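You operate a simulated robot arm through the tools that you are given. There is no shell and no other tool. Be economical: measure what you need, move in short steps, check, and stop when the job is done.

The job below is to be done with a simulated robot arm. You get a single attempt, and the scene is never put back.

JOB
Stack the carton labelled "caps" from the feeder table plate on top of the carton that says "tubes".

It is judged by the outcome, as a careful person would: the job done as asked, and still so three seconds after it is handed in. It fails if anything else is knocked over, pushed out of place, dropped, spilled or broken. Lids that push on must go on centred and level and be pressed home; caps that screw on are set level and turned clockwise until they are tight.

ROBOT AND FRAMES
A 7-joint arm with a two-finger parallel gripper on a trunk, on a base that drives. Base frame: it is fixed to the floor where the robot stands at the start and does not move with it; the origin is under the middle of the robot, x ahead of it, y to its left, z up. Readings come in mm, degrees, newtons and seconds.
With the tool pointing down near the work surface it reaches from about 340 to 760 mm from the robot's upright axis, wherever it stands. Its first joint turns from -115.0 to 115.0 degrees. Payload 3.91 kg.
The TCP is the grasp point between the finger pads, 30 mm short of the fingertips. In the tool frame z runs along the fingers and y along their closing line. The gripper opens to 110 mm. The fingers are 20 mm wide and 10 mm thick; the gripper's body (48 by 112 mm) begins 55 mm behind the TCP.
Orientation is that of the tool frame in the base frame, as a unit quaternion [x, y, z, w]. With the fingers straight down and closing along the base's y, the tool's x points along the base's -x, its y along +y and its z along -z.

CONTROLS
- The arm moves only by the tool arm_command. Its argument "motion" is a list of rows, each a list of 3 entries, a list of its own where there are three numbers: the turn, a rotation vector about the base's x, y, z in degrees, then the shift along the base's x, y, z in mm, then the finger opening in mm, from 0 to 110. In form: [[[ax, ay, az], [tx, ty, tz], fingers], ...]. A call has 1 to 20 rows; each row is the pose to reach, as a shift and turn from the pose commanded when the call began. Rows are played at 5 a second. More than 50 mm and 8.6 degrees between two rows, or a gripper value outside its range, and nothing of the call is played. A pose out of reach is approached as far as the arm can. The call stops where the force on the tool passes 40 N (or 10 N more than at its start, if that is more) or the arm is blocked; 0.2 s more then pass. Each finger travels about 108 mm/s and halts on what it meets, pressing with about 42 N; the grip force reading is that of the motor and also rises with nothing between the fingers. The clock runs only during rows and for 0.2 s after the last one: add rows that repeat a pose to give the fingers time. The reply holds the time, the measured pose of the TCP, the force on the tool along the base axes, the opening and the grip force, in the units named above and with some noise, and new pictures: "views" is both (left out), scene, wrist or none.
- Cameras (640 x 400 px; columns grow to the right, rows downward): "scene" is now at [25.6, 156.9, 1579.5]; the picture's right is [0.07, -1.00, 0.00], its down [-0.68, -0.05, -0.73] and it looks along [0.73, 0.05, -0.68] (base axes); focal length 256 px, centre (320, 200). "wrist" rides on the gripper at [72, 17, -103] in the tool frame; the picture's right is [-0.23, 0.97, 0.00], its down [-0.76, -0.18, -0.62] and it looks along [-0.61, -0.14, 0.78] (tool axes); focal length 222 px, centre (320, 200). There is no depth. A picture from a camera that has moved, and an enlarged one, comes with that camera's place and axes in the base frame and with its lens. The place of the scene camera against the robot may be out by one fixed shift of up to 18 mm in any direction.
- move_column(by): slides the trunk up (or, below 0, down) by that many mm; the arm and the scene camera ride with it, the base frame stays. It gives what a move gives, with no picture.
- steer(legs): drives the robot by 1 to 6 legs, each [ahead, turn to the left] in mm and degrees, along the robot's own axes; the way and the turn of a leg run together, so that a leg with both is an arc; at most 1500 mm and 180 degrees a leg. The arm and the cameras ride along, it lands a little off, and it stops where it bumps. It gives what a move gives, and a new picture of the scene camera.
- pan_tilt(pan, tilt): turns the head with the scene camera to pan (to the left, within 155 degrees either way) and tilt (down, from -29 to 69), counted from straight ahead of the robot. It gives what a move gives, and a new picture of the scene camera.
- close_up(camera, box): a new picture of the part [left, top, right, bottom] of that camera's present view, enlarged. No time passes.
- hand_in(): hands the job in; it is judged then, once.

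Go step by step. Nothing tells you exact positions but the pictures and the camera data: compare them with the known pose of the tool, close in by small moves and look again before you grip or let go. The budget is 120 turns and 170 pictures, counting those below and the enlarged ones. Unless the task says otherwise, let go and move clear before handing in, and close with one line.

The tools are called after "Emit:" by a JSON object that holds its "op" and its "data". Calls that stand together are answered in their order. arm_command: Moves the arm, as the interface text tells. Its arguments: {"type":"object","properties":{"motion":{"type":"array","items":{"type":"array"}},"views":{"type":"string","enum":["both","scene","wrist","none"]}},"required":["motion"]} The other tools are called the same way: move_column (by) slides the trunk up or down; steer (legs) drives the base; pan_tilt (pan, tilt) turns the head that bears the scene camera; close_up (camera, box) takes an enlarged picture of a part of a camera's view; hand_in () hands the job in.

At the start:

```text
clock: 0.0
position: [529.4, 120.7, 1153.2]
tool_rot: [0.0, 1.0, 0.0, 0.0]
ft_force: [-0.1, -0.1, 0.4]
opening: 110.0
grasp_force: 0.1
trunk travel left (down, up): [-700.0, 290.0]
robot x, y, heading: [-1.4, 3.4, -0.2]
head pan, tilt: [4.2, 43.0]
```

scene: 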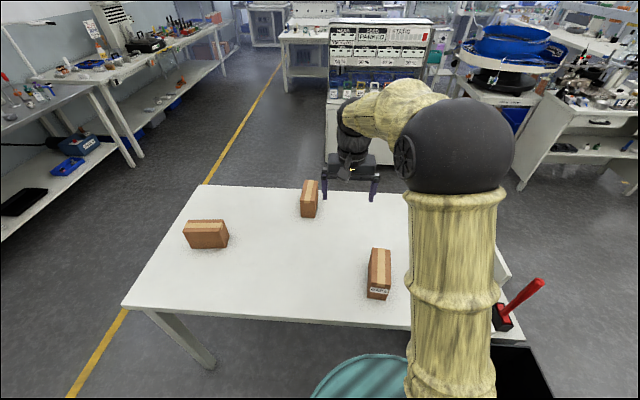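
wrist: 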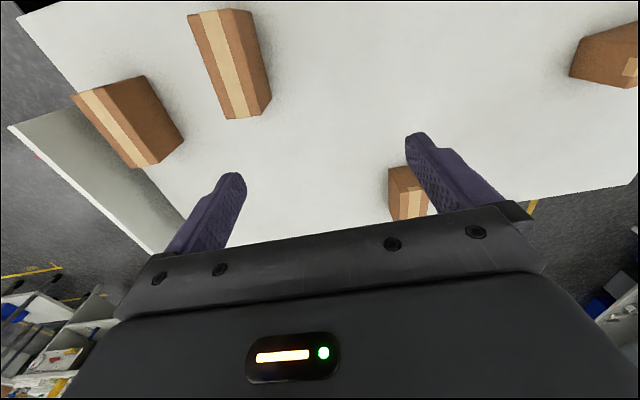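

I see three cartons on the white table in the scene view, and a fourth in the wrist view hidden behind the arm. I'll enlarge them to read the labels and look for the feeder table.

Emit:
{"op": "close_up", "data": {"camera": "scene", "box": [160, 160, 420, 320]}}

Emit:
{"op": "close_up", "data": {"camera": "scene", "box": [440, 0, 640, 125]}}

Emit:
{"op": "close_up", "data": {"camera": "scene", "box": [340, 230, 420, 310]}}

```text
2.46 times, centred on (290, 240) of scene
camera zoom: at [25.6, 156.9, 1579.5], right [0.07, -1.0, 0.0], down [-0.68, -0.05, -0.73], along [0.73, 0.05, -0.68], focal length 629 px, centre (394, 102)
```

zoom: 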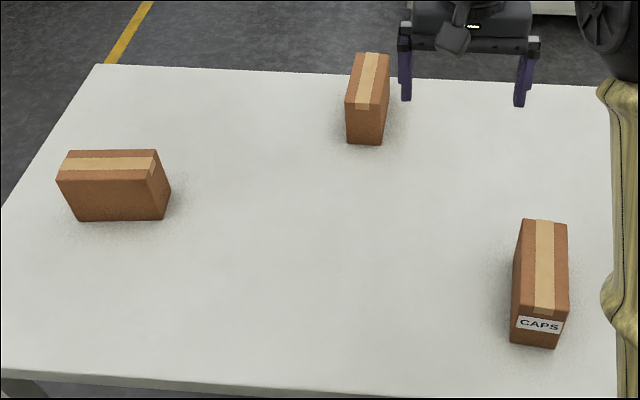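

```text
3.20 times, centred on (540, 62) of scene
camera zoom: at [25.6, 156.9, 1579.5], right [0.07, -1.0, 0.0], down [-0.68, -0.05, -0.73], along [0.73, 0.05, -0.68], focal length 818 px, centre (-384, 640)
```

zoom: 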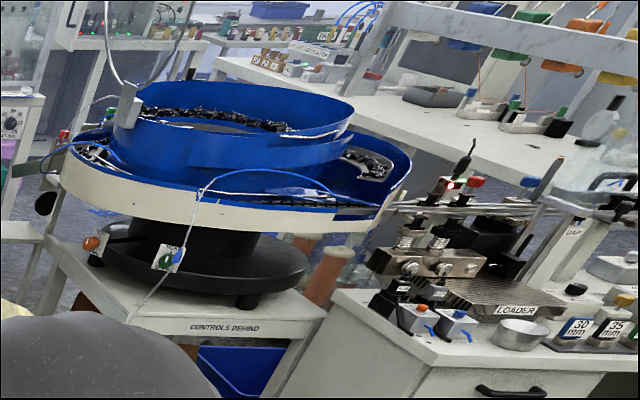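

```text
5.00 times, centred on (380, 270) of scene
camera zoom: at [25.6, 156.9, 1579.5], right [0.07, -1.0, 0.0], down [-0.68, -0.05, -0.73], along [0.73, 0.05, -0.68], focal length 1278 px, centre (20, -150)
```

zoom: 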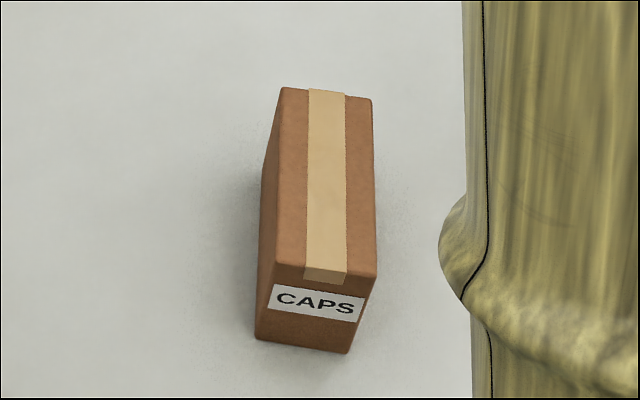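

One carton on this table reads CAPS. Which table is the "feeder table" is still open, and so is where the TUBES carton is. I'll look around with the head.

Emit:
{"op": "pan_tilt", "data": {"pan": -50, "tilt": 30}}

Emit:
{"op": "pan_tilt", "data": {"pan": -120, "tilt": 30}}

Emit:
{"op": "pan_tilt", "data": {"pan": 120, "tilt": 30}}

Emit:
{"op": "pan_tilt", "data": {"pan": 50, "tilt": 25}}

Emit:
{"op": "pan_tilt", "data": {"pan": 0, "tilt": 10}}

```text
clock: 1.2
position: [531.2, 121.2, 1151.9]
tool_rot: [0.001, 1.0, 0.001, 0.001]
ft_force: [0.0, 0.8, -0.8]
opening: 110.2
grasp_force: 0.1
trunk travel left (down, up): [-700.0, 290.0]
robot x, y, heading: [0.4, 0.8, 0.4]
head pan, tilt: [-50.0, 30.0]
camera scene: at [1.2, 81.7, 1599.3], right [-0.77, -0.64, 0.0], down [-0.32, 0.38, -0.87], along [0.56, -0.66, -0.5], focal length 256 px, centre (320, 200)
```

scene: 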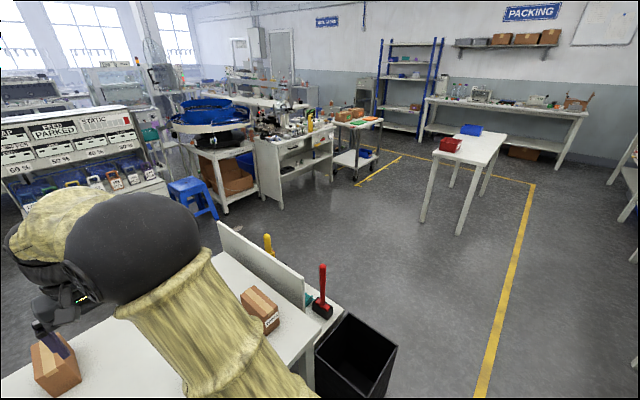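

```text
clock: 2.6
position: [529.9, 121.2, 1153.7]
tool_rot: [0.0, 1.0, 0.0, 0.0]
ft_force: [0.0, 0.3, -0.4]
opening: 110.2
grasp_force: 0.0
trunk travel left (down, up): [-700.0, 290.0]
robot x, y, heading: [-0.4, -0.2, -0.0]
head pan, tilt: [-120.0, 30.0]
camera scene: at [-102.2, 72.5, 1599.3], right [-0.87, 0.5, 0.0], down [0.25, 0.43, -0.87], along [-0.43, -0.75, -0.5], focal length 256 px, centre (320, 200)
```

scene: 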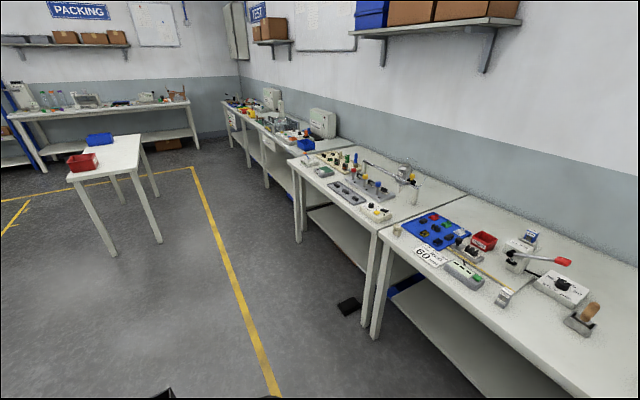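

```text
clock: 6.0
position: [529.6, 121.9, 1152.7]
tool_rot: [0.0, 1.0, 0.0, 0.0]
ft_force: [-0.9, -0.2, 0.6]
opening: 110.0
grasp_force: 0.0
trunk travel left (down, up): [-700.0, 290.0]
robot x, y, heading: [-0.9, 1.9, -0.0]
head pan, tilt: [120.0, 30.0]
camera scene: at [-102.2, 229.3, 1599.3], right [0.87, 0.5, 0.0], down [0.25, -0.43, -0.87], along [-0.43, 0.75, -0.5], focal length 256 px, centre (320, 200)
```

scene: 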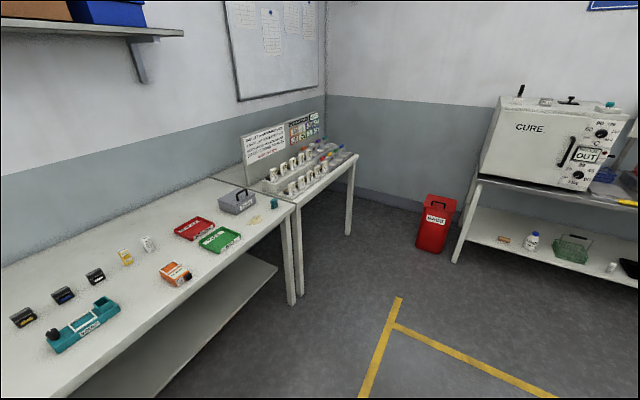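

```text
clock: 7.4
position: [529.6, 120.9, 1152.8]
tool_rot: [0.0, 1.0, 0.001, 0.0]
ft_force: [-0.6, 0.1, -0.1]
opening: 110.2
grasp_force: 0.0
trunk travel left (down, up): [-700.0, 290.0]
robot x, y, heading: [2.0, -1.3, -0.3]
head pan, tilt: [50.0, 25.0]
camera scene: at [2.1, 221.5, 1607.2], right [0.77, -0.64, 0.0], down [-0.27, -0.32, -0.91], along [0.58, 0.69, -0.42], focal length 256 px, centre (320, 200)
```

scene: 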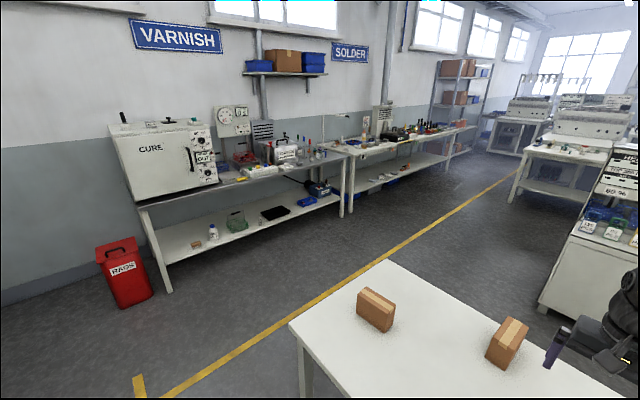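

```text
clock: 8.6
position: [528.6, 121.4, 1152.2]
tool_rot: [0.0, 1.0, 0.0, 0.0]
ft_force: [0.5, 0.7, 0.0]
opening: 110.1
grasp_force: 0.0
trunk travel left (down, up): [-700.0, 290.0]
robot x, y, heading: [-0.4, 2.3, -0.2]
head pan, tilt: [0.0, 10.0]
camera scene: at [36.0, 151.0, 1631.6], right [0.0, -1.0, 0.0], down [-0.17, 0.0, -0.98], along [0.98, 0.0, -0.17], focal length 256 px, centre (320, 200)
```

scene: 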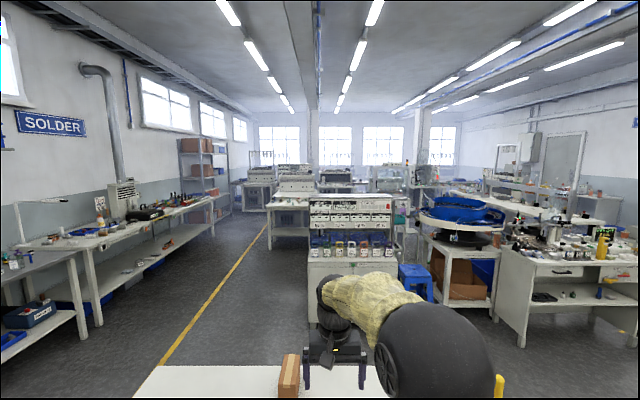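

Four cartons stand on this table. I'll check around the bowl feeder and the trolley for another CAPS carton, and look at the labels on the right-hand carton here.

Emit:
{"op": "pan_tilt", "data": {"pan": -45, "tilt": 25}}

Emit:
{"op": "close_up", "data": {"camera": "scene", "box": [130, 60, 290, 160]}}

Emit:
{"op": "close_up", "data": {"camera": "scene", "box": [270, 60, 430, 160]}}

Emit:
{"op": "close_up", "data": {"camera": "scene", "box": [160, 200, 320, 300]}}

```text
clock: 9.7
position: [529.4, 120.7, 1153.0]
tool_rot: [-0.001, 1.0, 0.0, 0.0]
ft_force: [0.5, -0.4, 0.5]
opening: 110.0
grasp_force: 0.1
trunk travel left (down, up): [-700.0, 290.0]
robot x, y, heading: [0.0, 2.7, 0.1]
head pan, tilt: [-45.0, 25.0]
camera scene: at [8.2, 85.8, 1607.3], right [-0.71, -0.71, 0.0], down [-0.3, 0.3, -0.91], along [0.64, -0.64, -0.42], focal length 256 px, centre (320, 200)
```

scene: 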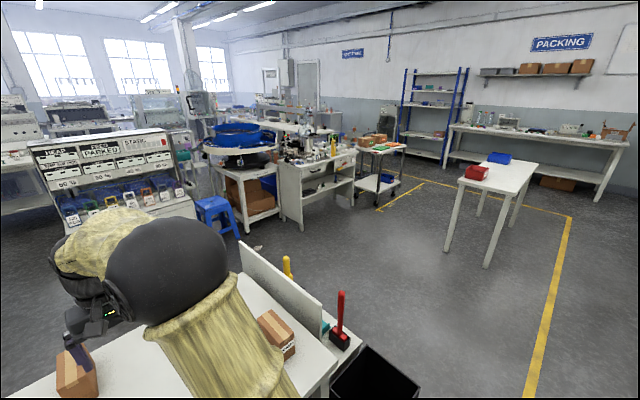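

```text
4.00 times, centred on (210, 110) of scene
camera zoom: at [8.2, 85.8, 1607.3], right [-0.71, -0.71, 0.0], down [-0.3, 0.3, -0.91], along [0.64, -0.64, -0.42], focal length 1022 px, centre (760, 560)
```

zoom: 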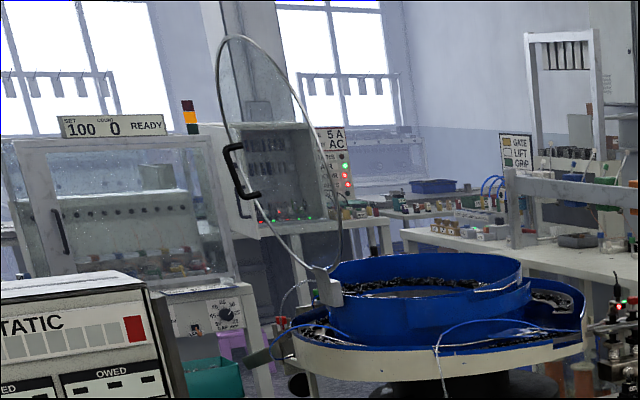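

```text
4.00 times, centred on (350, 110) of scene
camera zoom: at [8.2, 85.8, 1607.3], right [-0.71, -0.71, 0.0], down [-0.3, 0.3, -0.91], along [0.64, -0.64, -0.42], focal length 1022 px, centre (200, 560)
```

zoom: 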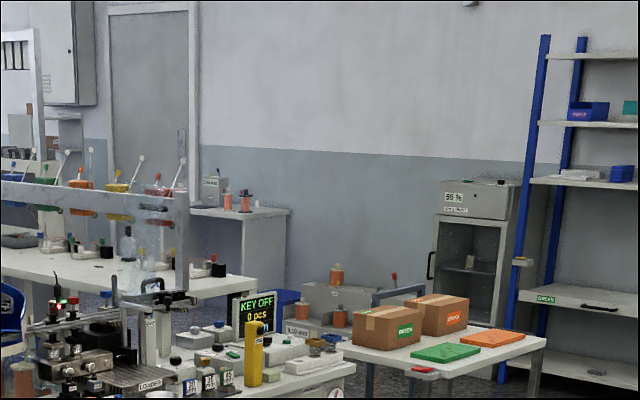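

```text
4.00 times, centred on (240, 250) of scene
camera zoom: at [8.2, 85.8, 1607.3], right [-0.71, -0.71, 0.0], down [-0.3, 0.3, -0.91], along [0.64, -0.64, -0.42], focal length 1022 px, centre (640, 0)
```

zoom: 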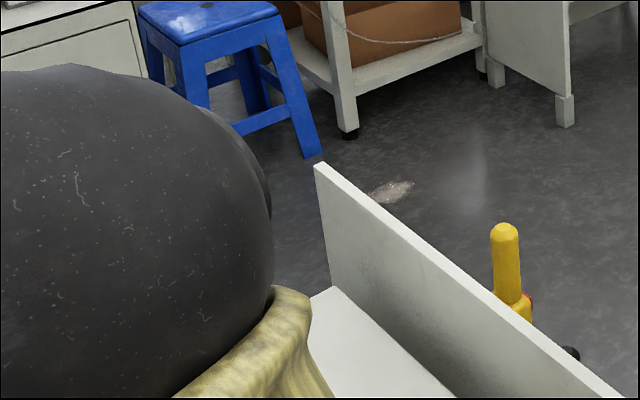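

The boxes on the trolley read GREEN and similar, so they're not relevant. Next is the label on the right-hand carton here.

Emit:
{"op": "close_up", "data": {"camera": "scene", "box": [220, 290, 380, 390]}}

Emit:
{"op": "close_up", "data": {"camera": "scene", "box": [190, 120, 350, 220]}}

Emit:
{"op": "close_up", "data": {"camera": "wrist", "box": [0, 0, 320, 200]}}

```text
4.00 times, centred on (300, 340) of scene
camera zoom: at [8.2, 85.8, 1607.3], right [-0.71, -0.71, 0.0], down [-0.3, 0.3, -0.91], along [0.64, -0.64, -0.42], focal length 1022 px, centre (400, -360)
```

zoom: 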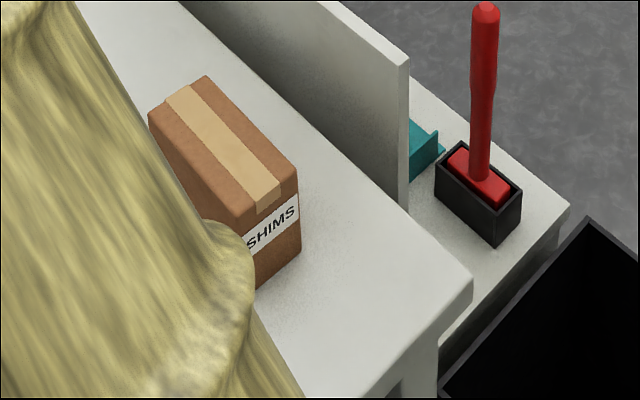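

```text
4.00 times, centred on (270, 170) of scene
camera zoom: at [8.2, 85.8, 1607.3], right [-0.71, -0.71, 0.0], down [-0.3, 0.3, -0.91], along [0.64, -0.64, -0.42], focal length 1022 px, centre (520, 320)
```

zoom: 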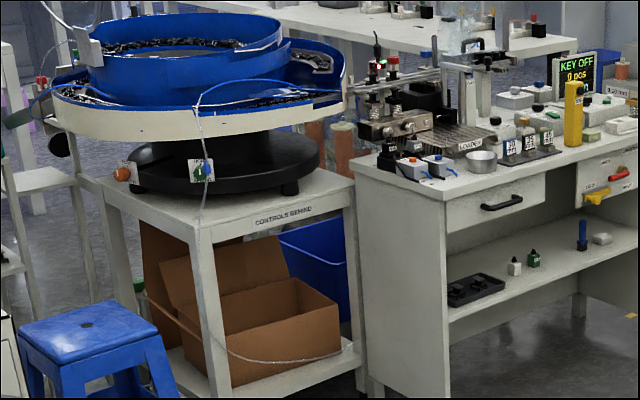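

```text
2.00 times, centred on (160, 100) of wrist
camera zoom: at [456.2, 136.7, 1255.5], right [0.23, 0.97, 0.0], down [0.76, -0.18, 0.62], along [0.61, -0.14, -0.78], focal length 444 px, centre (640, 400)
```

zoom: 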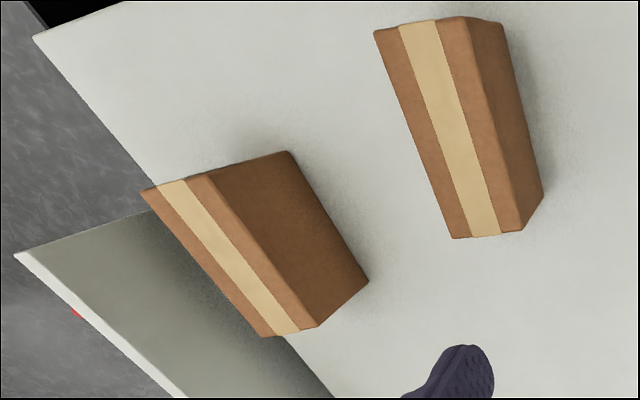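

The right-hand carton is SHIMS. The two left-hand cartons have no label on the faces I can see, so I'll drive around the table's left end to see their other sides.

Emit:
{"op": "steer", "data": {"legs": [[0, 90], [1250, 0], [0, -90]]}}

Emit:
{"op": "pan_tilt", "data": {"pan": -50, "tilt": 35}}

```text
clock: 13.3
position: [-7.1, 544.7, 1151.5]
tool_rot: [-0.63, 0.777, 0.001, 0.0]
ft_force: [0.6, -0.1, 0.0]
opening: 110.1
grasp_force: 0.0
trunk travel left (down, up): [-700.0, 290.0]
robot x, y, heading: [-1.3, 1.4, 77.8]
head pan, tilt: [-45.0, 25.0]
stopped in leg 1: the robot was blocked; the commanded pose is now the measured one
camera scene: at [-81.2, 22.2, 1607.3], right [0.54, -0.84, 0.0], down [-0.36, -0.23, -0.91], along [0.76, 0.49, -0.42], focal length 256 px, centre (320, 200)
```

scene: 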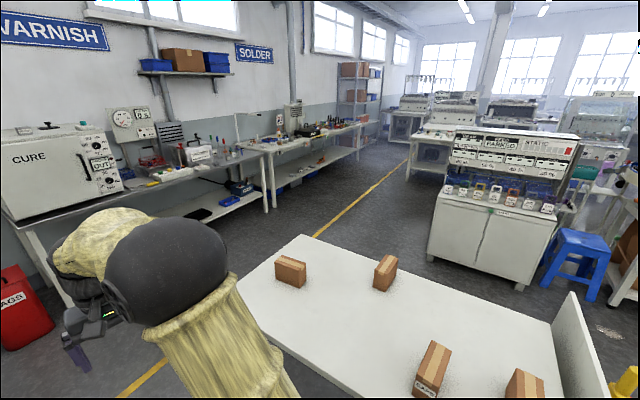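

```text
clock: 14.0
position: [-7.8, 543.0, 1152.7]
tool_rot: [-0.63, 0.777, 0.0, 0.0]
ft_force: [-0.1, 0.2, 0.3]
opening: 110.0
grasp_force: 0.0
trunk travel left (down, up): [-700.0, 290.0]
robot x, y, heading: [-0.1, 2.9, 77.7]
head pan, tilt: [-50.0, 35.0]
camera scene: at [-81.2, 13.4, 1591.5], right [0.47, -0.88, 0.0], down [-0.51, -0.27, -0.82], along [0.72, 0.38, -0.57], focal length 256 px, centre (320, 200)
```

scene: 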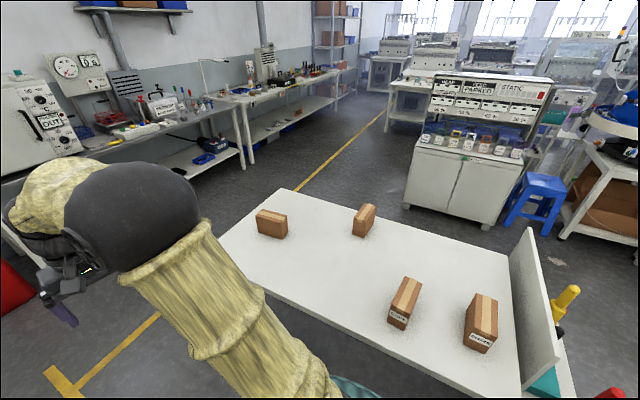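

The turn was blocked at 78°. I'll look down around the base before moving again.

Emit:
{"op": "pan_tilt", "data": {"pan": -60, "tilt": 69}}

Emit:
{"op": "pan_tilt", "data": {"pan": 60, "tilt": 65}}

Emit:
{"op": "pan_tilt", "data": {"pan": 150, "tilt": 60}}

Emit:
{"op": "pan_tilt", "data": {"pan": -150, "tilt": 60}}

```text
clock: 15.0
position: [-8.5, 544.2, 1152.7]
tool_rot: [-0.629, 0.778, 0.0, 0.0]
ft_force: [-0.1, 0.1, -0.3]
opening: 109.8
grasp_force: 0.1
trunk travel left (down, up): [-700.0, 290.0]
robot x, y, heading: [-4.6, -1.0, 77.7]
head pan, tilt: [-60.0, 68.8]
camera scene: at [-105.8, -10.6, 1547.9], right [0.31, -0.95, 0.0], down [-0.89, -0.29, -0.36], along [0.35, 0.11, -0.93], focal length 256 px, centre (320, 200)
```

scene: 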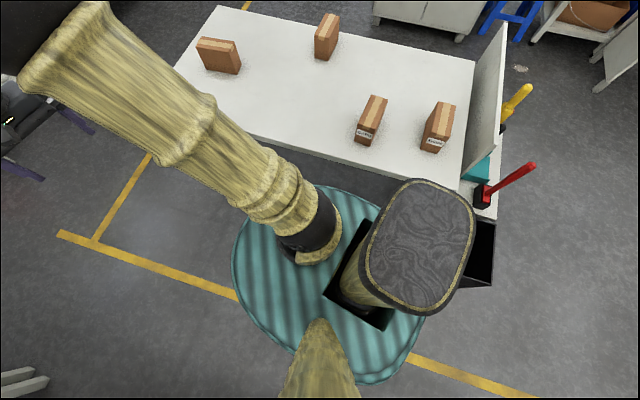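

```text
clock: 17.0
position: [-7.4, 543.7, 1151.9]
tool_rot: [-0.629, 0.777, -0.001, 0.0]
ft_force: [0.8, 0.8, 0.9]
opening: 109.9
grasp_force: 0.0
trunk travel left (down, up): [-700.0, 290.0]
robot x, y, heading: [1.3, 2.3, 77.9]
head pan, tilt: [60.0, 65.0]
camera scene: at [-204.0, 13.0, 1551.6], right [0.67, 0.74, 0.0], down [0.67, -0.61, -0.42], along [-0.31, 0.28, -0.91], focal length 256 px, centre (320, 200)
```

scene: 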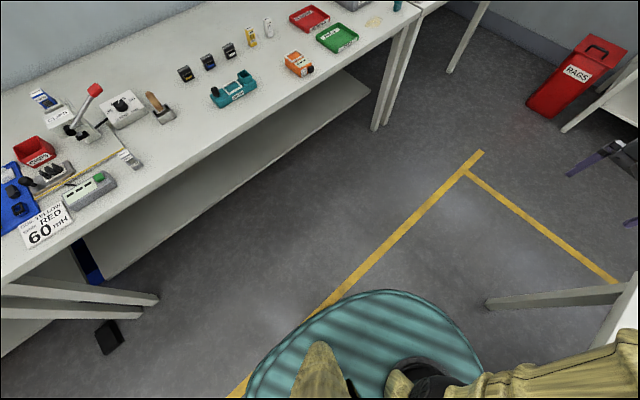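

```text
clock: 18.7
position: [-8.1, 544.2, 1152.2]
tool_rot: [-0.629, 0.778, 0.0, 0.0]
ft_force: [-0.2, 0.2, -0.4]
opening: 110.0
grasp_force: 0.0
trunk travel left (down, up): [-700.0, 290.0]
robot x, y, heading: [-2.1, -0.3, 77.8]
head pan, tilt: [150.0, 60.0]
camera scene: at [-203.9, -77.1, 1557.2], right [-0.74, 0.67, 0.0], down [0.58, 0.64, -0.5], along [-0.34, -0.37, -0.87], focal length 256 px, centre (320, 200)
```

scene: 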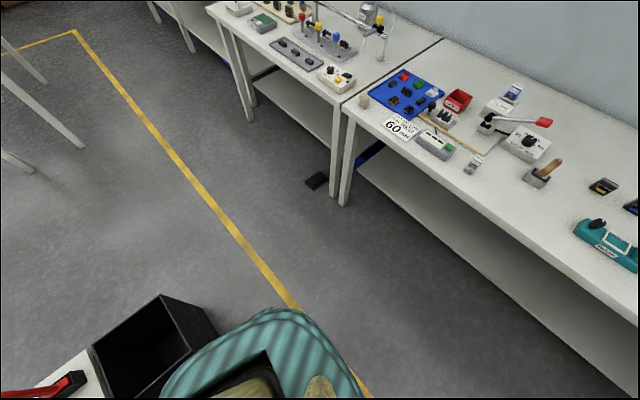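

```text
clock: 22.8
position: [-8.4, 542.8, 1151.3]
tool_rot: [-0.629, 0.777, -0.001, 0.0]
ft_force: [-0.2, -0.5, -0.8]
opening: 110.1
grasp_force: 0.1
trunk travel left (down, up): [-700.0, 290.0]
robot x, y, heading: [-1.0, 2.7, 77.8]
head pan, tilt: [-150.0, 60.0]
camera scene: at [-138.7, -91.2, 1557.2], right [-0.95, -0.31, 0.0], down [-0.27, 0.82, -0.5], along [0.15, -0.48, -0.87], focal length 256 px, centre (320, 200)
```

scene: 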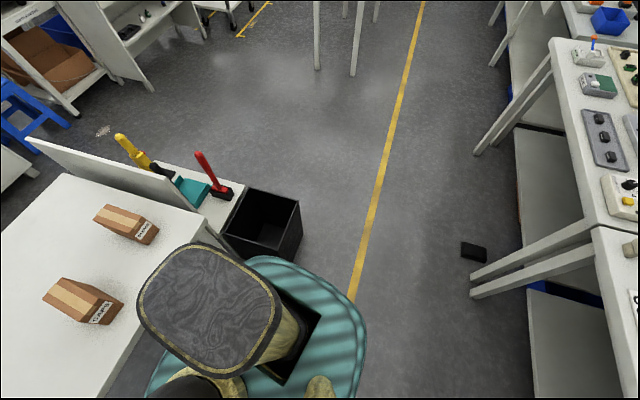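

The base's rear corner met the black bin, so I can't spin further here. Heading along +y is clear, so I'll arc forward to finish the turn away from the bin.

Emit:
{"op": "steer", "data": {"legs": [[300, 16], [900, 0]]}}

Emit:
{"op": "pan_tilt", "data": {"pan": -120, "tilt": 35}}

```text
clock: 29.1
position: [-187.2, 1705.2, 1152.5]
tool_rot: [0.729, -0.685, 0.001, 0.0]
ft_force: [-0.7, 1.2, 0.7]
opening: 109.8
grasp_force: 0.0
trunk travel left (down, up): [-700.0, 290.0]
robot x, y, heading: [-36.0, 1182.4, 93.5]
head pan, tilt: [-150.0, 60.0]
camera scene: at [-143.1, 1056.6, 1557.2], right [-0.83, -0.55, 0.0], down [-0.48, 0.72, -0.5], along [0.28, -0.42, -0.87], focal length 256 px, centre (320, 200)
```

scene: 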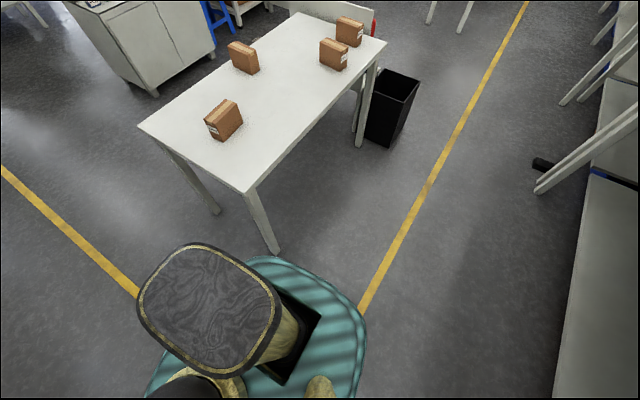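

```text
clock: 30.0
position: [-189.0, 1703.8, 1151.9]
tool_rot: [0.728, -0.685, 0.0, 0.001]
ft_force: [-1.4, -0.4, 0.9]
opening: 110.2
grasp_force: 0.0
trunk travel left (down, up): [-700.0, 290.0]
robot x, y, heading: [-32.9, 1180.7, 93.4]
head pan, tilt: [-120.0, 35.0]
camera scene: at [-101.0, 1072.4, 1591.5], right [-0.45, -0.9, 0.0], down [-0.51, 0.26, -0.82], along [0.73, -0.36, -0.57], focal length 256 px, centre (320, 200)
```

scene: 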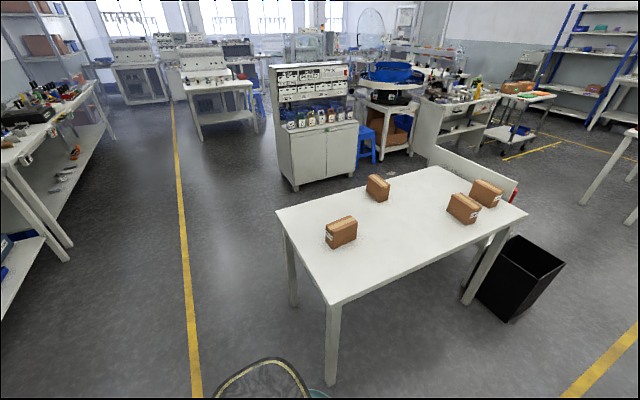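

Emit:
{"op": "close_up", "data": {"camera": "scene", "box": [310, 205, 374, 255]}}

Emit:
{"op": "close_up", "data": {"camera": "scene", "box": [340, 160, 420, 210]}}

```text
8.00 times, centred on (342, 230) of scene
camera zoom: at [-101.0, 1072.4, 1591.5], right [-0.45, -0.9, 0.0], down [-0.51, 0.26, -0.82], along [0.73, -0.36, -0.57], focal length 2044 px, centre (144, -40)
```

zoom: 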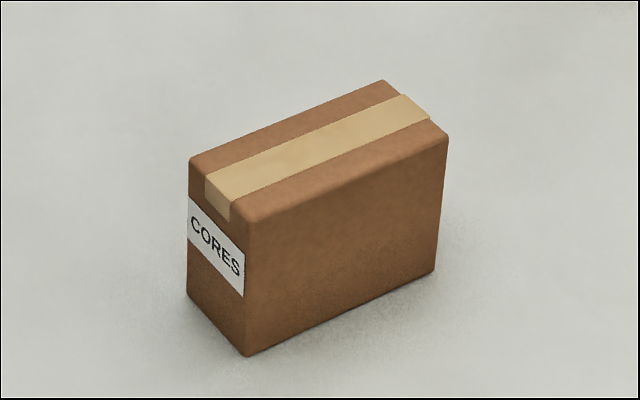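

```text
8.00 times, centred on (380, 185) of scene
camera zoom: at [-101.0, 1072.4, 1591.5], right [-0.45, -0.9, 0.0], down [-0.51, 0.26, -0.82], along [0.73, -0.36, -0.57], focal length 2044 px, centre (-160, 320)
```

zoom: 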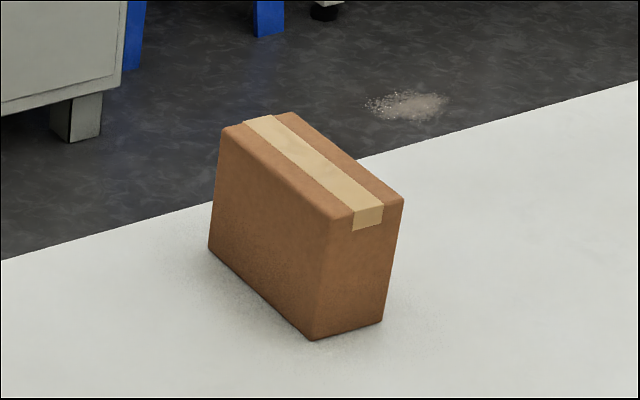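

The left carton is CORES, so the middle one should be TUBES. I'll drive along the table's left side to confirm that on its far face.

Emit:
{"op": "steer", "data": {"legs": [[0, -90], [1150, 0]]}}

Emit:
{"op": "pan_tilt", "data": {"pan": -110, "tilt": 32}}

```text
clock: 39.7
position: [1638.9, 1422.0, 1152.5]
tool_rot: [-0.036, 0.999, 0.0, 0.0]
ft_force: [0.0, -0.1, 1.1]
opening: 110.2
grasp_force: 0.1
trunk travel left (down, up): [-700.0, 290.0]
robot x, y, heading: [1119.4, 1263.0, 4.2]
head pan, tilt: [-120.0, 35.0]
camera scene: at [1011.7, 1329.2, 1591.5], right [-0.9, 0.43, 0.0], down [0.25, 0.52, -0.82], along [-0.36, -0.74, -0.57], focal length 256 px, centre (320, 200)
```

scene: 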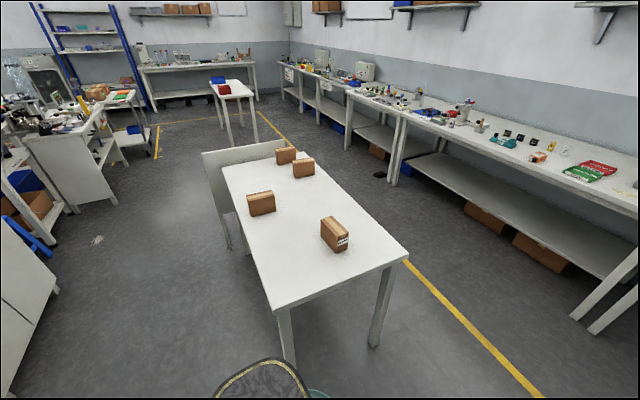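

```text
clock: 40.4
position: [1637.1, 1420.7, 1151.7]
tool_rot: [-0.036, 0.999, 0.0, 0.0]
ft_force: [-0.3, -0.3, -0.1]
opening: 110.0
grasp_force: 0.0
trunk travel left (down, up): [-700.0, 290.0]
robot x, y, heading: [1116.1, 1259.7, 4.1]
head pan, tilt: [-110.0, 32.0]
camera scene: at [1025.3, 1322.3, 1596.2], right [-0.96, 0.27, 0.0], down [0.14, 0.51, -0.85], along [-0.23, -0.82, -0.53], focal length 256 px, centre (320, 200)
```

scene: 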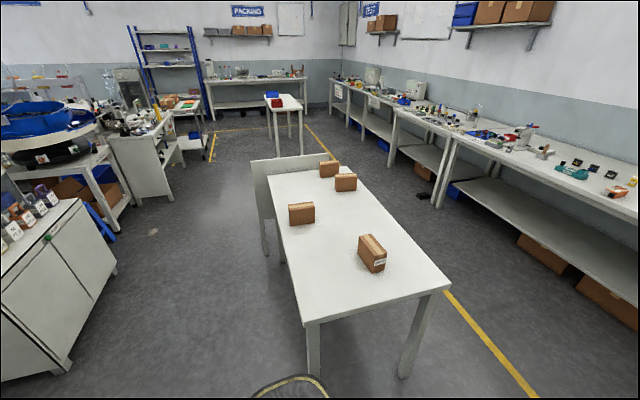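

Emit:
{"op": "close_up", "data": {"camera": "scene", "box": [270, 190, 334, 230]}}

```text
10.00 times, centred on (302, 210) of scene
camera zoom: at [1025.3, 1322.3, 1596.2], right [-0.96, 0.27, 0.0], down [0.14, 0.51, -0.85], along [-0.23, -0.82, -0.53], focal length 2556 px, centre (500, 100)
```

zoom: 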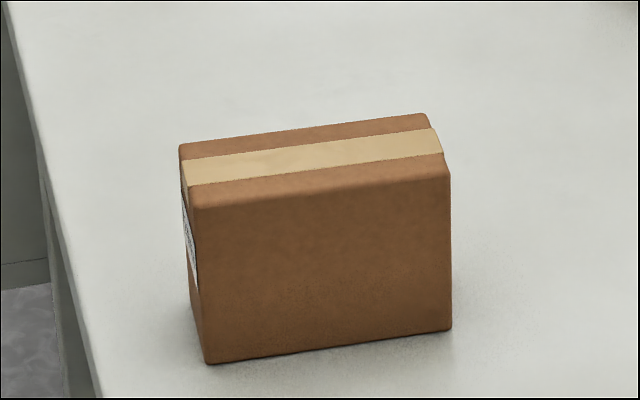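

A label is there on its far end, seen edge-on. I'll go a little further to read it.

Emit:
{"op": "steer", "data": {"legs": [[300, 0]]}}

Emit:
{"op": "pan_tilt", "data": {"pan": -120, "tilt": 32}}

Emit:
{"op": "close_up", "data": {"camera": "scene", "box": [270, 180, 366, 240]}}

```text
clock: 42.5
position: [1937.8, 1444.8, 1151.6]
tool_rot: [-0.038, 0.999, 0.0, 0.0]
ft_force: [0.0, -0.4, -0.6]
opening: 110.2
grasp_force: 0.0
trunk travel left (down, up): [-700.0, 290.0]
robot x, y, heading: [1418.7, 1282.9, 4.3]
head pan, tilt: [-110.0, 32.0]
camera scene: at [1327.2, 1344.8, 1596.2], right [-0.96, 0.27, 0.0], down [0.14, 0.51, -0.85], along [-0.23, -0.82, -0.53], focal length 256 px, centre (320, 200)
```

scene: 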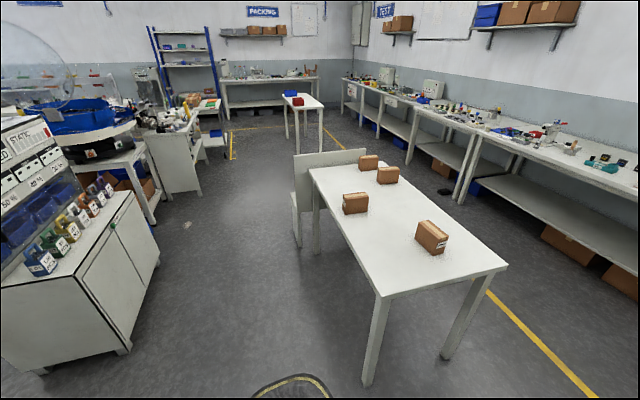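

```text
clock: 43.2
position: [1938.2, 1445.6, 1152.2]
tool_rot: [-0.037, 0.999, 0.0, 0.0]
ft_force: [0.5, -0.4, 0.0]
opening: 110.2
grasp_force: 0.0
trunk travel left (down, up): [-700.0, 290.0]
robot x, y, heading: [1416.9, 1286.2, 4.4]
head pan, tilt: [-120.0, 32.0]
camera scene: at [1311.6, 1350.2, 1596.2], right [-0.9, 0.43, 0.0], down [0.23, 0.48, -0.85], along [-0.37, -0.76, -0.53], focal length 256 px, centre (320, 200)
```

scene: 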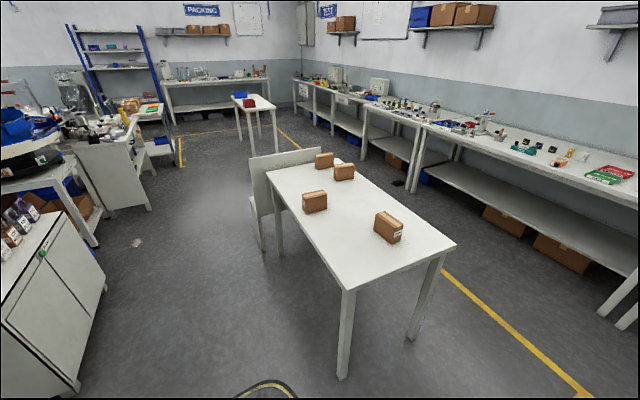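

```text
6.67 times, centred on (318, 210) of scene
camera zoom: at [1311.6, 1350.2, 1596.2], right [-0.9, 0.43, 0.0], down [0.23, 0.48, -0.85], along [-0.37, -0.76, -0.53], focal length 1704 px, centre (333, 133)
```

zoom: 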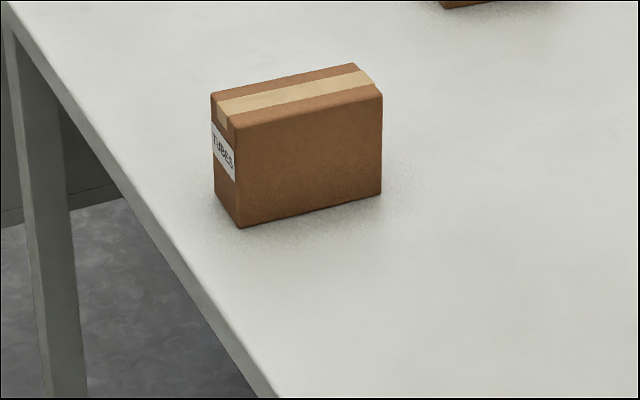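

The middle carton is confirmed as TUBES. I'll go back by the same path to the front of the table, further left than the start, so both cartons are in reach.

Emit:
{"op": "steer", "data": {"legs": [[-1450, 0], [0, 86], [-970, 0]]}}

```text
clock: 58.8
position: [-144.5, 729.9, 1152.6]
tool_rot: [-0.707, 0.708, 0.0, 0.0]
ft_force: [0.2, 0.1, 0.0]
opening: 109.8
grasp_force: 0.0
trunk travel left (down, up): [-700.0, 290.0]
robot x, y, heading: [-25.5, 196.5, 90.1]
head pan, tilt: [-120.0, 32.0]
camera scene: at [-96.8, 93.6, 1596.1], right [-0.5, -0.87, 0.0], down [-0.46, 0.26, -0.85], along [0.74, -0.42, -0.53], focal length 256 px, centre (320, 200)
```

scene: 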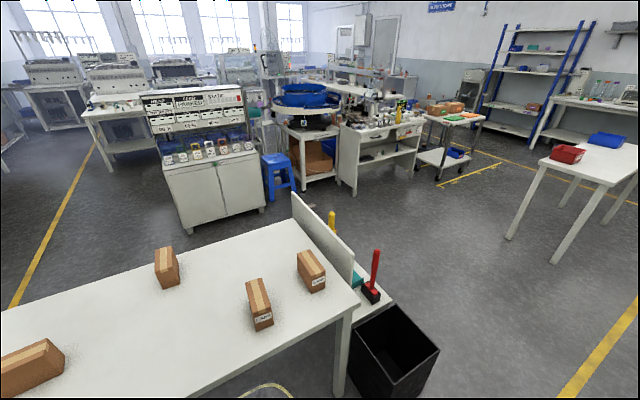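

Emit:
{"op": "steer", "data": {"legs": [[0, -90], [100, 0]]}}

Emit:
{"op": "pan_tilt", "data": {"pan": -5, "tilt": 45}}

```text
clock: 63.8
position: [605.4, 310.7, 1152.6]
tool_rot: [0.01, 1.0, 0.001, 0.0]
ft_force: [0.1, 0.6, -0.1]
opening: 110.0
grasp_force: 0.1
trunk travel left (down, up): [-700.0, 290.0]
robot x, y, heading: [73.0, 197.9, -0.9]
head pan, tilt: [-120.0, 32.0]
camera scene: at [-26.7, 273.6, 1596.2], right [-0.86, 0.51, 0.0], down [0.27, 0.46, -0.85], along [-0.43, -0.73, -0.53], focal length 256 px, centre (320, 200)
```

scene: 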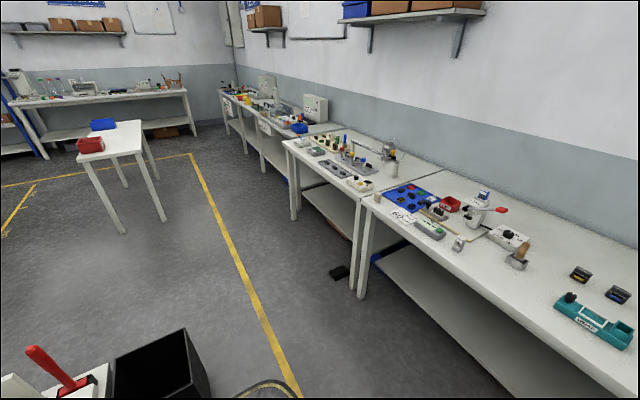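

```text
clock: 65.7
position: [606.8, 309.6, 1152.0]
tool_rot: [0.009, 1.0, 0.0, 0.0]
ft_force: [0.3, 0.1, 0.0]
opening: 110.1
grasp_force: 0.1
trunk travel left (down, up): [-700.0, 290.0]
robot x, y, heading: [76.8, 199.7, -0.6]
head pan, tilt: [-5.0, 45.0]
camera scene: at [100.1, 342.6, 1576.7], right [-0.1, -0.99, 0.0], down [-0.7, 0.07, -0.71], along [0.7, -0.07, -0.71], focal length 256 px, centre (320, 200)
```

scene: 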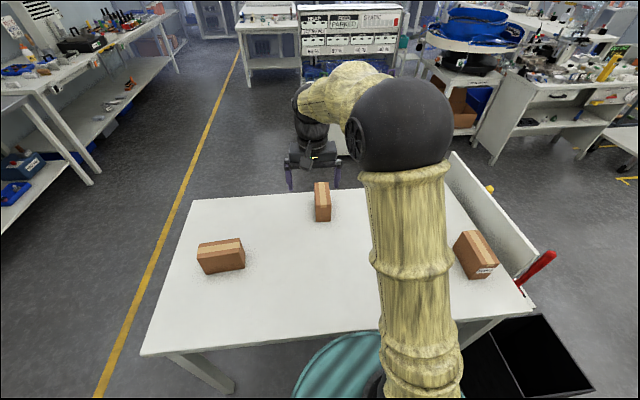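

The robot now stands at about (75, 198). I'll move the hand to above where CAPS should be, around (470, 0), staying high.

Emit:
{"op": "arm_command", "data": {"motion": [[[0, 0, 0], [-15, -47, 0], 110], [[0, 0, 0], [-30, -94, 0], 110], [[0, 0, 0], [-45, -141, 0], 110], [[0, 0, 0], [-60, -188, 0], 110], [[0, 0, 0], [-75, -235, 0], 110], [[0, 0, 0], [-90, -280, 0], 110], [[0, 0, 0], [-105, -300, 0], 110], [[0, 0, 0], [-105, -300, -40], 110], [[0, 0, 0], [-105, -300, -40], 110]]}}

```text
clock: 67.7
position: [500.6, 10.1, 1111.7]
tool_rot: [0.01, 1.0, 0.0, 0.0]
ft_force: [-0.5, -0.7, -0.7]
opening: 110.0
grasp_force: 0.0
trunk travel left (down, up): [-700.0, 290.0]
robot x, y, heading: [74.0, 202.1, -0.6]
head pan, tilt: [-5.0, 45.0]
camera scene: at [99.5, 342.7, 1576.7], right [-0.1, -0.99, 0.0], down [-0.7, 0.07, -0.71], along [0.7, -0.07, -0.71], focal length 256 px, centre (320, 200)
camera wrist: at [428.0, 26.7, 1215.2], right [0.25, 0.97, 0.0], down [0.76, -0.19, 0.62], along [0.6, -0.15, -0.78], focal length 222 px, centre (320, 200)
```

scene: 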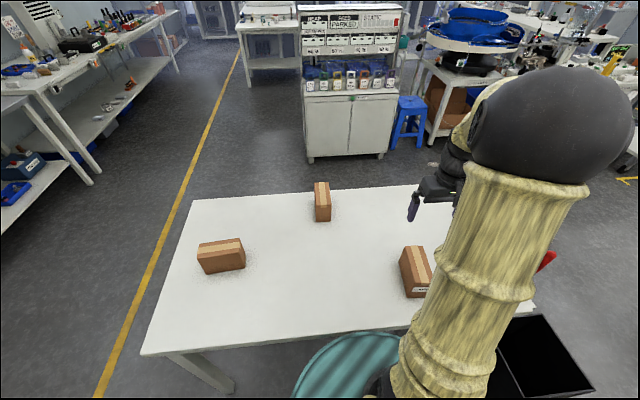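
wrist: 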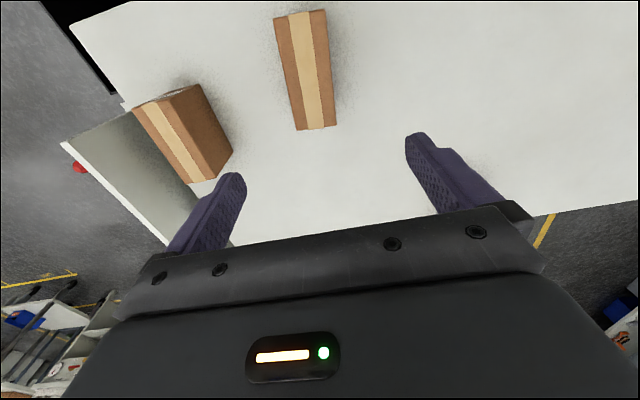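

Emit:
{"op": "close_up", "data": {"camera": "wrist", "box": [220, 0, 420, 140]}}

Emit:
{"op": "close_up", "data": {"camera": "scene", "box": [290, 170, 450, 310]}}

```text
2.86 times, centred on (320, 70) of wrist
camera zoom: at [428.0, 26.7, 1215.2], right [0.25, 0.97, 0.0], down [0.76, -0.19, 0.62], along [0.6, -0.15, -0.78], focal length 635 px, centre (320, 571)
```

zoom: 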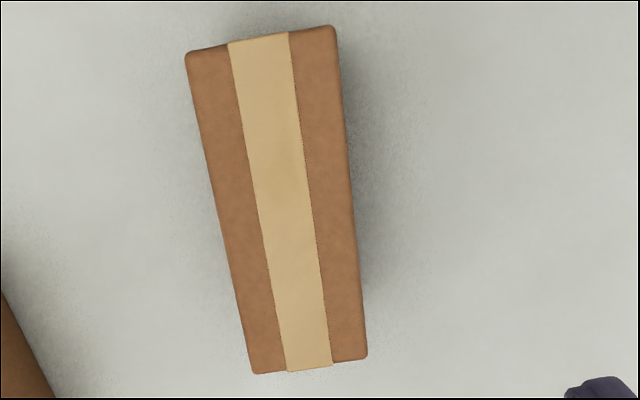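

```text
2.86 times, centred on (370, 240) of scene
camera zoom: at [99.5, 342.7, 1576.7], right [-0.1, -0.99, 0.0], down [-0.7, 0.07, -0.71], along [0.7, -0.07, -0.71], focal length 730 px, centre (177, 86)
```

zoom: 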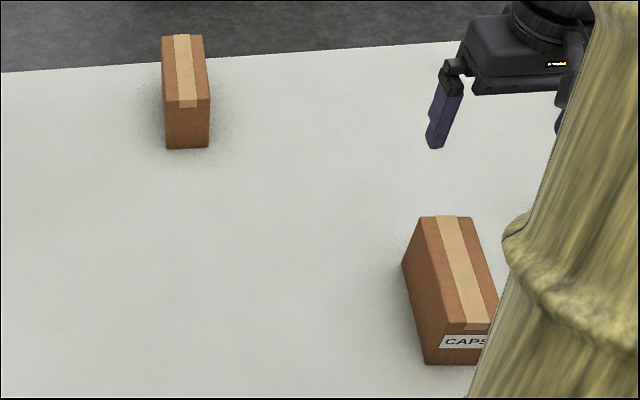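

CAPS's top is roughly 62 × 138 mm, centred near (480, -2) and turned about -6°. I'll align above it, go down partway and re-measure to get its height.

Emit:
{"op": "arm_command", "data": {"motion": [[[0, 0, -5], [-20, -11, 0], 110], [[0, 0, -5], [-20, -11, -45], 110], [[0, 0, -5], [-20, -11, -80], 110], [[0, 0, -5], [-20, -11, -80], 110], [[0, 0, -5], [-20, -11, -80], 110]], "views": "wrist"}}

Emit:
{"op": "close_up", "data": {"camera": "wrist", "box": [180, 0, 460, 175]}}

```text
clock: 68.9
position: [481.9, 0.1, 1033.1]
tool_rot: [0.053, 0.999, 0.0, 0.0]
ft_force: [-0.1, -0.9, -0.2]
opening: 110.0
grasp_force: 0.0
trunk travel left (down, up): [-700.0, 290.0]
robot x, y, heading: [75.0, 199.2, -0.7]
head pan, tilt: [-5.0, 45.0]
camera wrist: at [409.7, 22.4, 1136.0], right [0.33, 0.94, 0.0], down [0.74, -0.26, 0.62], along [0.59, -0.2, -0.78], focal length 222 px, centre (320, 200)
```

wrist: 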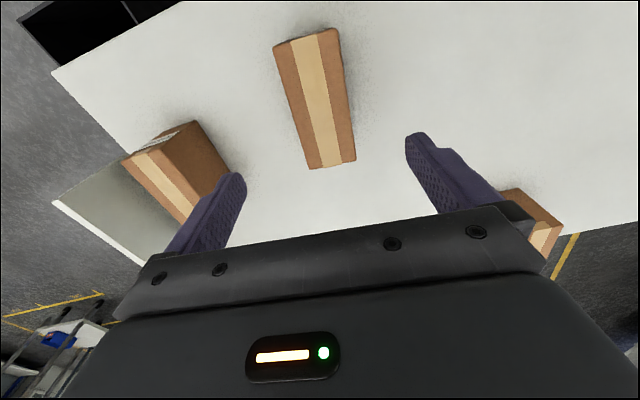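

```text
2.29 times, centred on (320, 88) of wrist
camera zoom: at [409.7, 22.4, 1136.0], right [0.33, 0.94, 0.0], down [0.74, -0.26, 0.62], along [0.59, -0.2, -0.78], focal length 508 px, centre (320, 457)
```

zoom: 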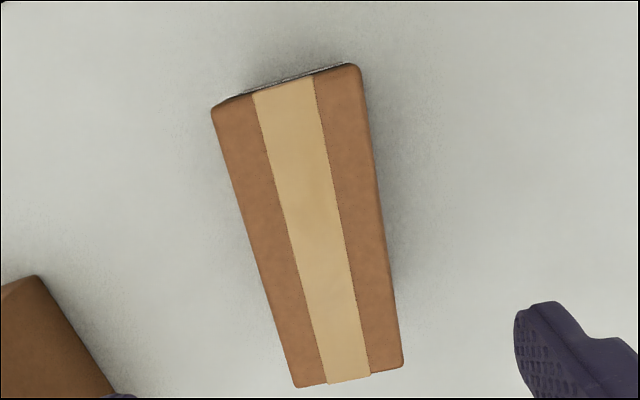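

The carton is about 130 × 58 mm with its top near z 895, centred at (480, 0.5), and the yaw matches. I'll go down to z 870 with the fingers open.

Emit:
{"op": "arm_command", "data": {"motion": [[[0, 0, 0], [-2, 0, -40], 110], [[0, 0, 0], [-2, 0, -80], 110], [[0, 0, 0], [-2, 0, -110], 110], [[0, 0, 0], [-2, 0, -135], 110], [[0, 0, 0], [-2, 0, -163], 110], [[0, 0, 0], [-2, 0, -163], 110]]}}

```text
clock: 70.3
position: [480.3, -0.5, 869.1]
tool_rot: [0.053, 0.999, 0.001, 0.0]
ft_force: [0.3, -0.5, -0.4]
opening: 110.3
grasp_force: 0.2
trunk travel left (down, up): [-700.0, 290.0]
robot x, y, heading: [75.2, 201.1, -0.8]
head pan, tilt: [-5.0, 45.0]
camera scene: at [99.9, 342.6, 1576.7], right [-0.1, -0.99, 0.0], down [-0.7, 0.07, -0.71], along [0.7, -0.07, -0.71], focal length 256 px, centre (320, 200)
camera wrist: at [408.6, 21.8, 972.9], right [0.33, 0.94, 0.0], down [0.74, -0.26, 0.62], along [0.59, -0.2, -0.78], focal length 222 px, centre (320, 200)
```

scene: 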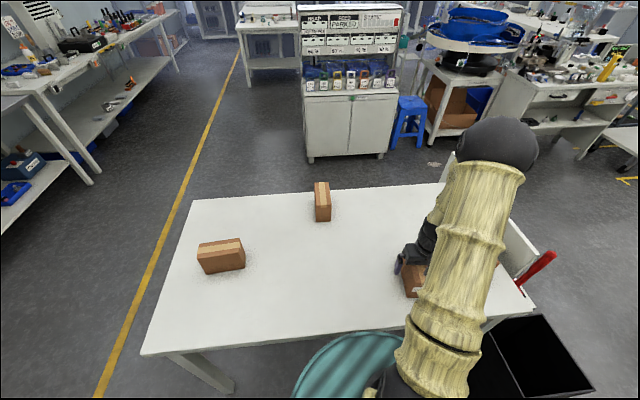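
wrist: 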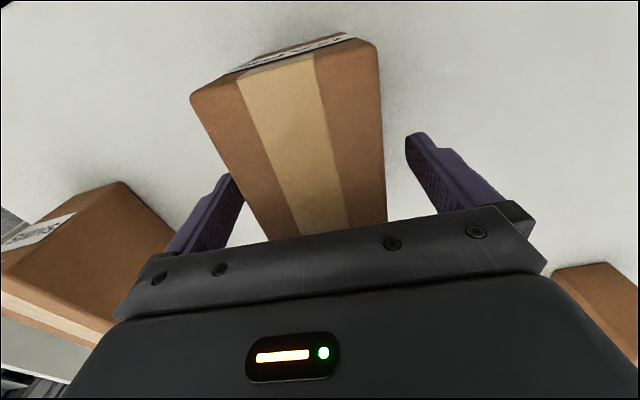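

The box sits between the fingers and the geometry agrees with a top at about z 895. Closing now.

Emit:
{"op": "arm_command", "data": {"motion": [[[0, 0, 0], [0, 0, 0], 80], [[0, 0, 0], [0, 0, 0], 60], [[0, 0, 0], [0, 0, 0], 45], [[0, 0, 0], [0, 0, 0], 45], [[0, 0, 0], [0, 0, 0], 45]], "views": "wrist"}}

```text
clock: 71.5
position: [480.0, -0.0, 870.2]
tool_rot: [0.053, 0.999, 0.001, -0.001]
ft_force: [0.3, 0.2, -0.2]
opening: 59.4
grasp_force: 41.6
trunk travel left (down, up): [-700.0, 290.0]
robot x, y, heading: [73.5, 196.3, -0.7]
head pan, tilt: [-5.0, 45.0]
camera wrist: at [408.7, 21.8, 973.1], right [0.33, 0.94, 0.0], down [0.74, -0.26, 0.62], along [0.59, -0.2, -0.78], focal length 222 px, centre (320, 200)
```

wrist: 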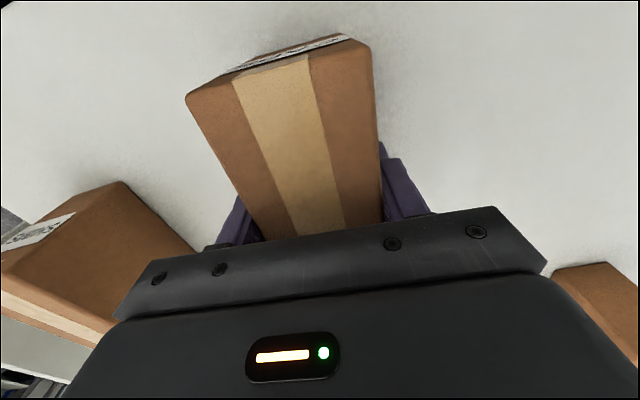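

It's gripped at 59.4 mm. Lifting slowly.

Emit:
{"op": "arm_command", "data": {"motion": [[[0, 0, 0], [0, 0, 10], 45], [[0, 0, 0], [0, 0, 40], 45], [[0, 0, 0], [0, 0, 80], 45], [[0, 0, 0], [0, 0, 120], 45], [[0, 0, 0], [0, 0, 160], 45], [[0, 0, 0], [0, 0, 200], 45], [[0, 0, 0], [0, 0, 230], 45], [[0, 0, 0], [0, 0, 230], 45]]}}

```text
clock: 73.3
position: [479.7, -1.0, 1099.4]
tool_rot: [0.053, 0.999, 0.001, 0.001]
ft_force: [-0.7, -0.4, -1.5]
opening: 59.8
grasp_force: 42.3
trunk travel left (down, up): [-700.0, 290.0]
robot x, y, heading: [71.8, 197.5, -0.9]
head pan, tilt: [-5.0, 45.0]
camera scene: at [100.3, 342.4, 1576.7], right [-0.1, -0.99, 0.0], down [-0.7, 0.07, -0.71], along [0.7, -0.07, -0.71], focal length 256 px, centre (320, 200)
camera wrist: at [407.9, 21.5, 1202.4], right [0.33, 0.94, 0.0], down [0.74, -0.26, 0.62], along [0.59, -0.2, -0.78], focal length 222 px, centre (320, 200)
```

scene: 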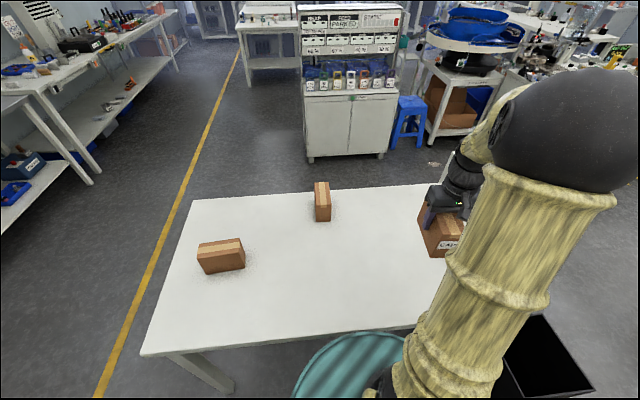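
wrist: 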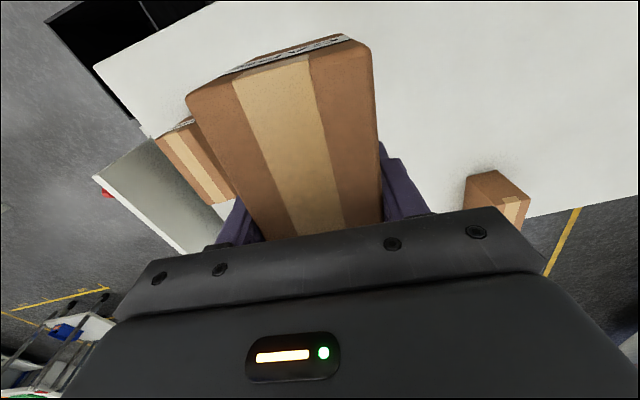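

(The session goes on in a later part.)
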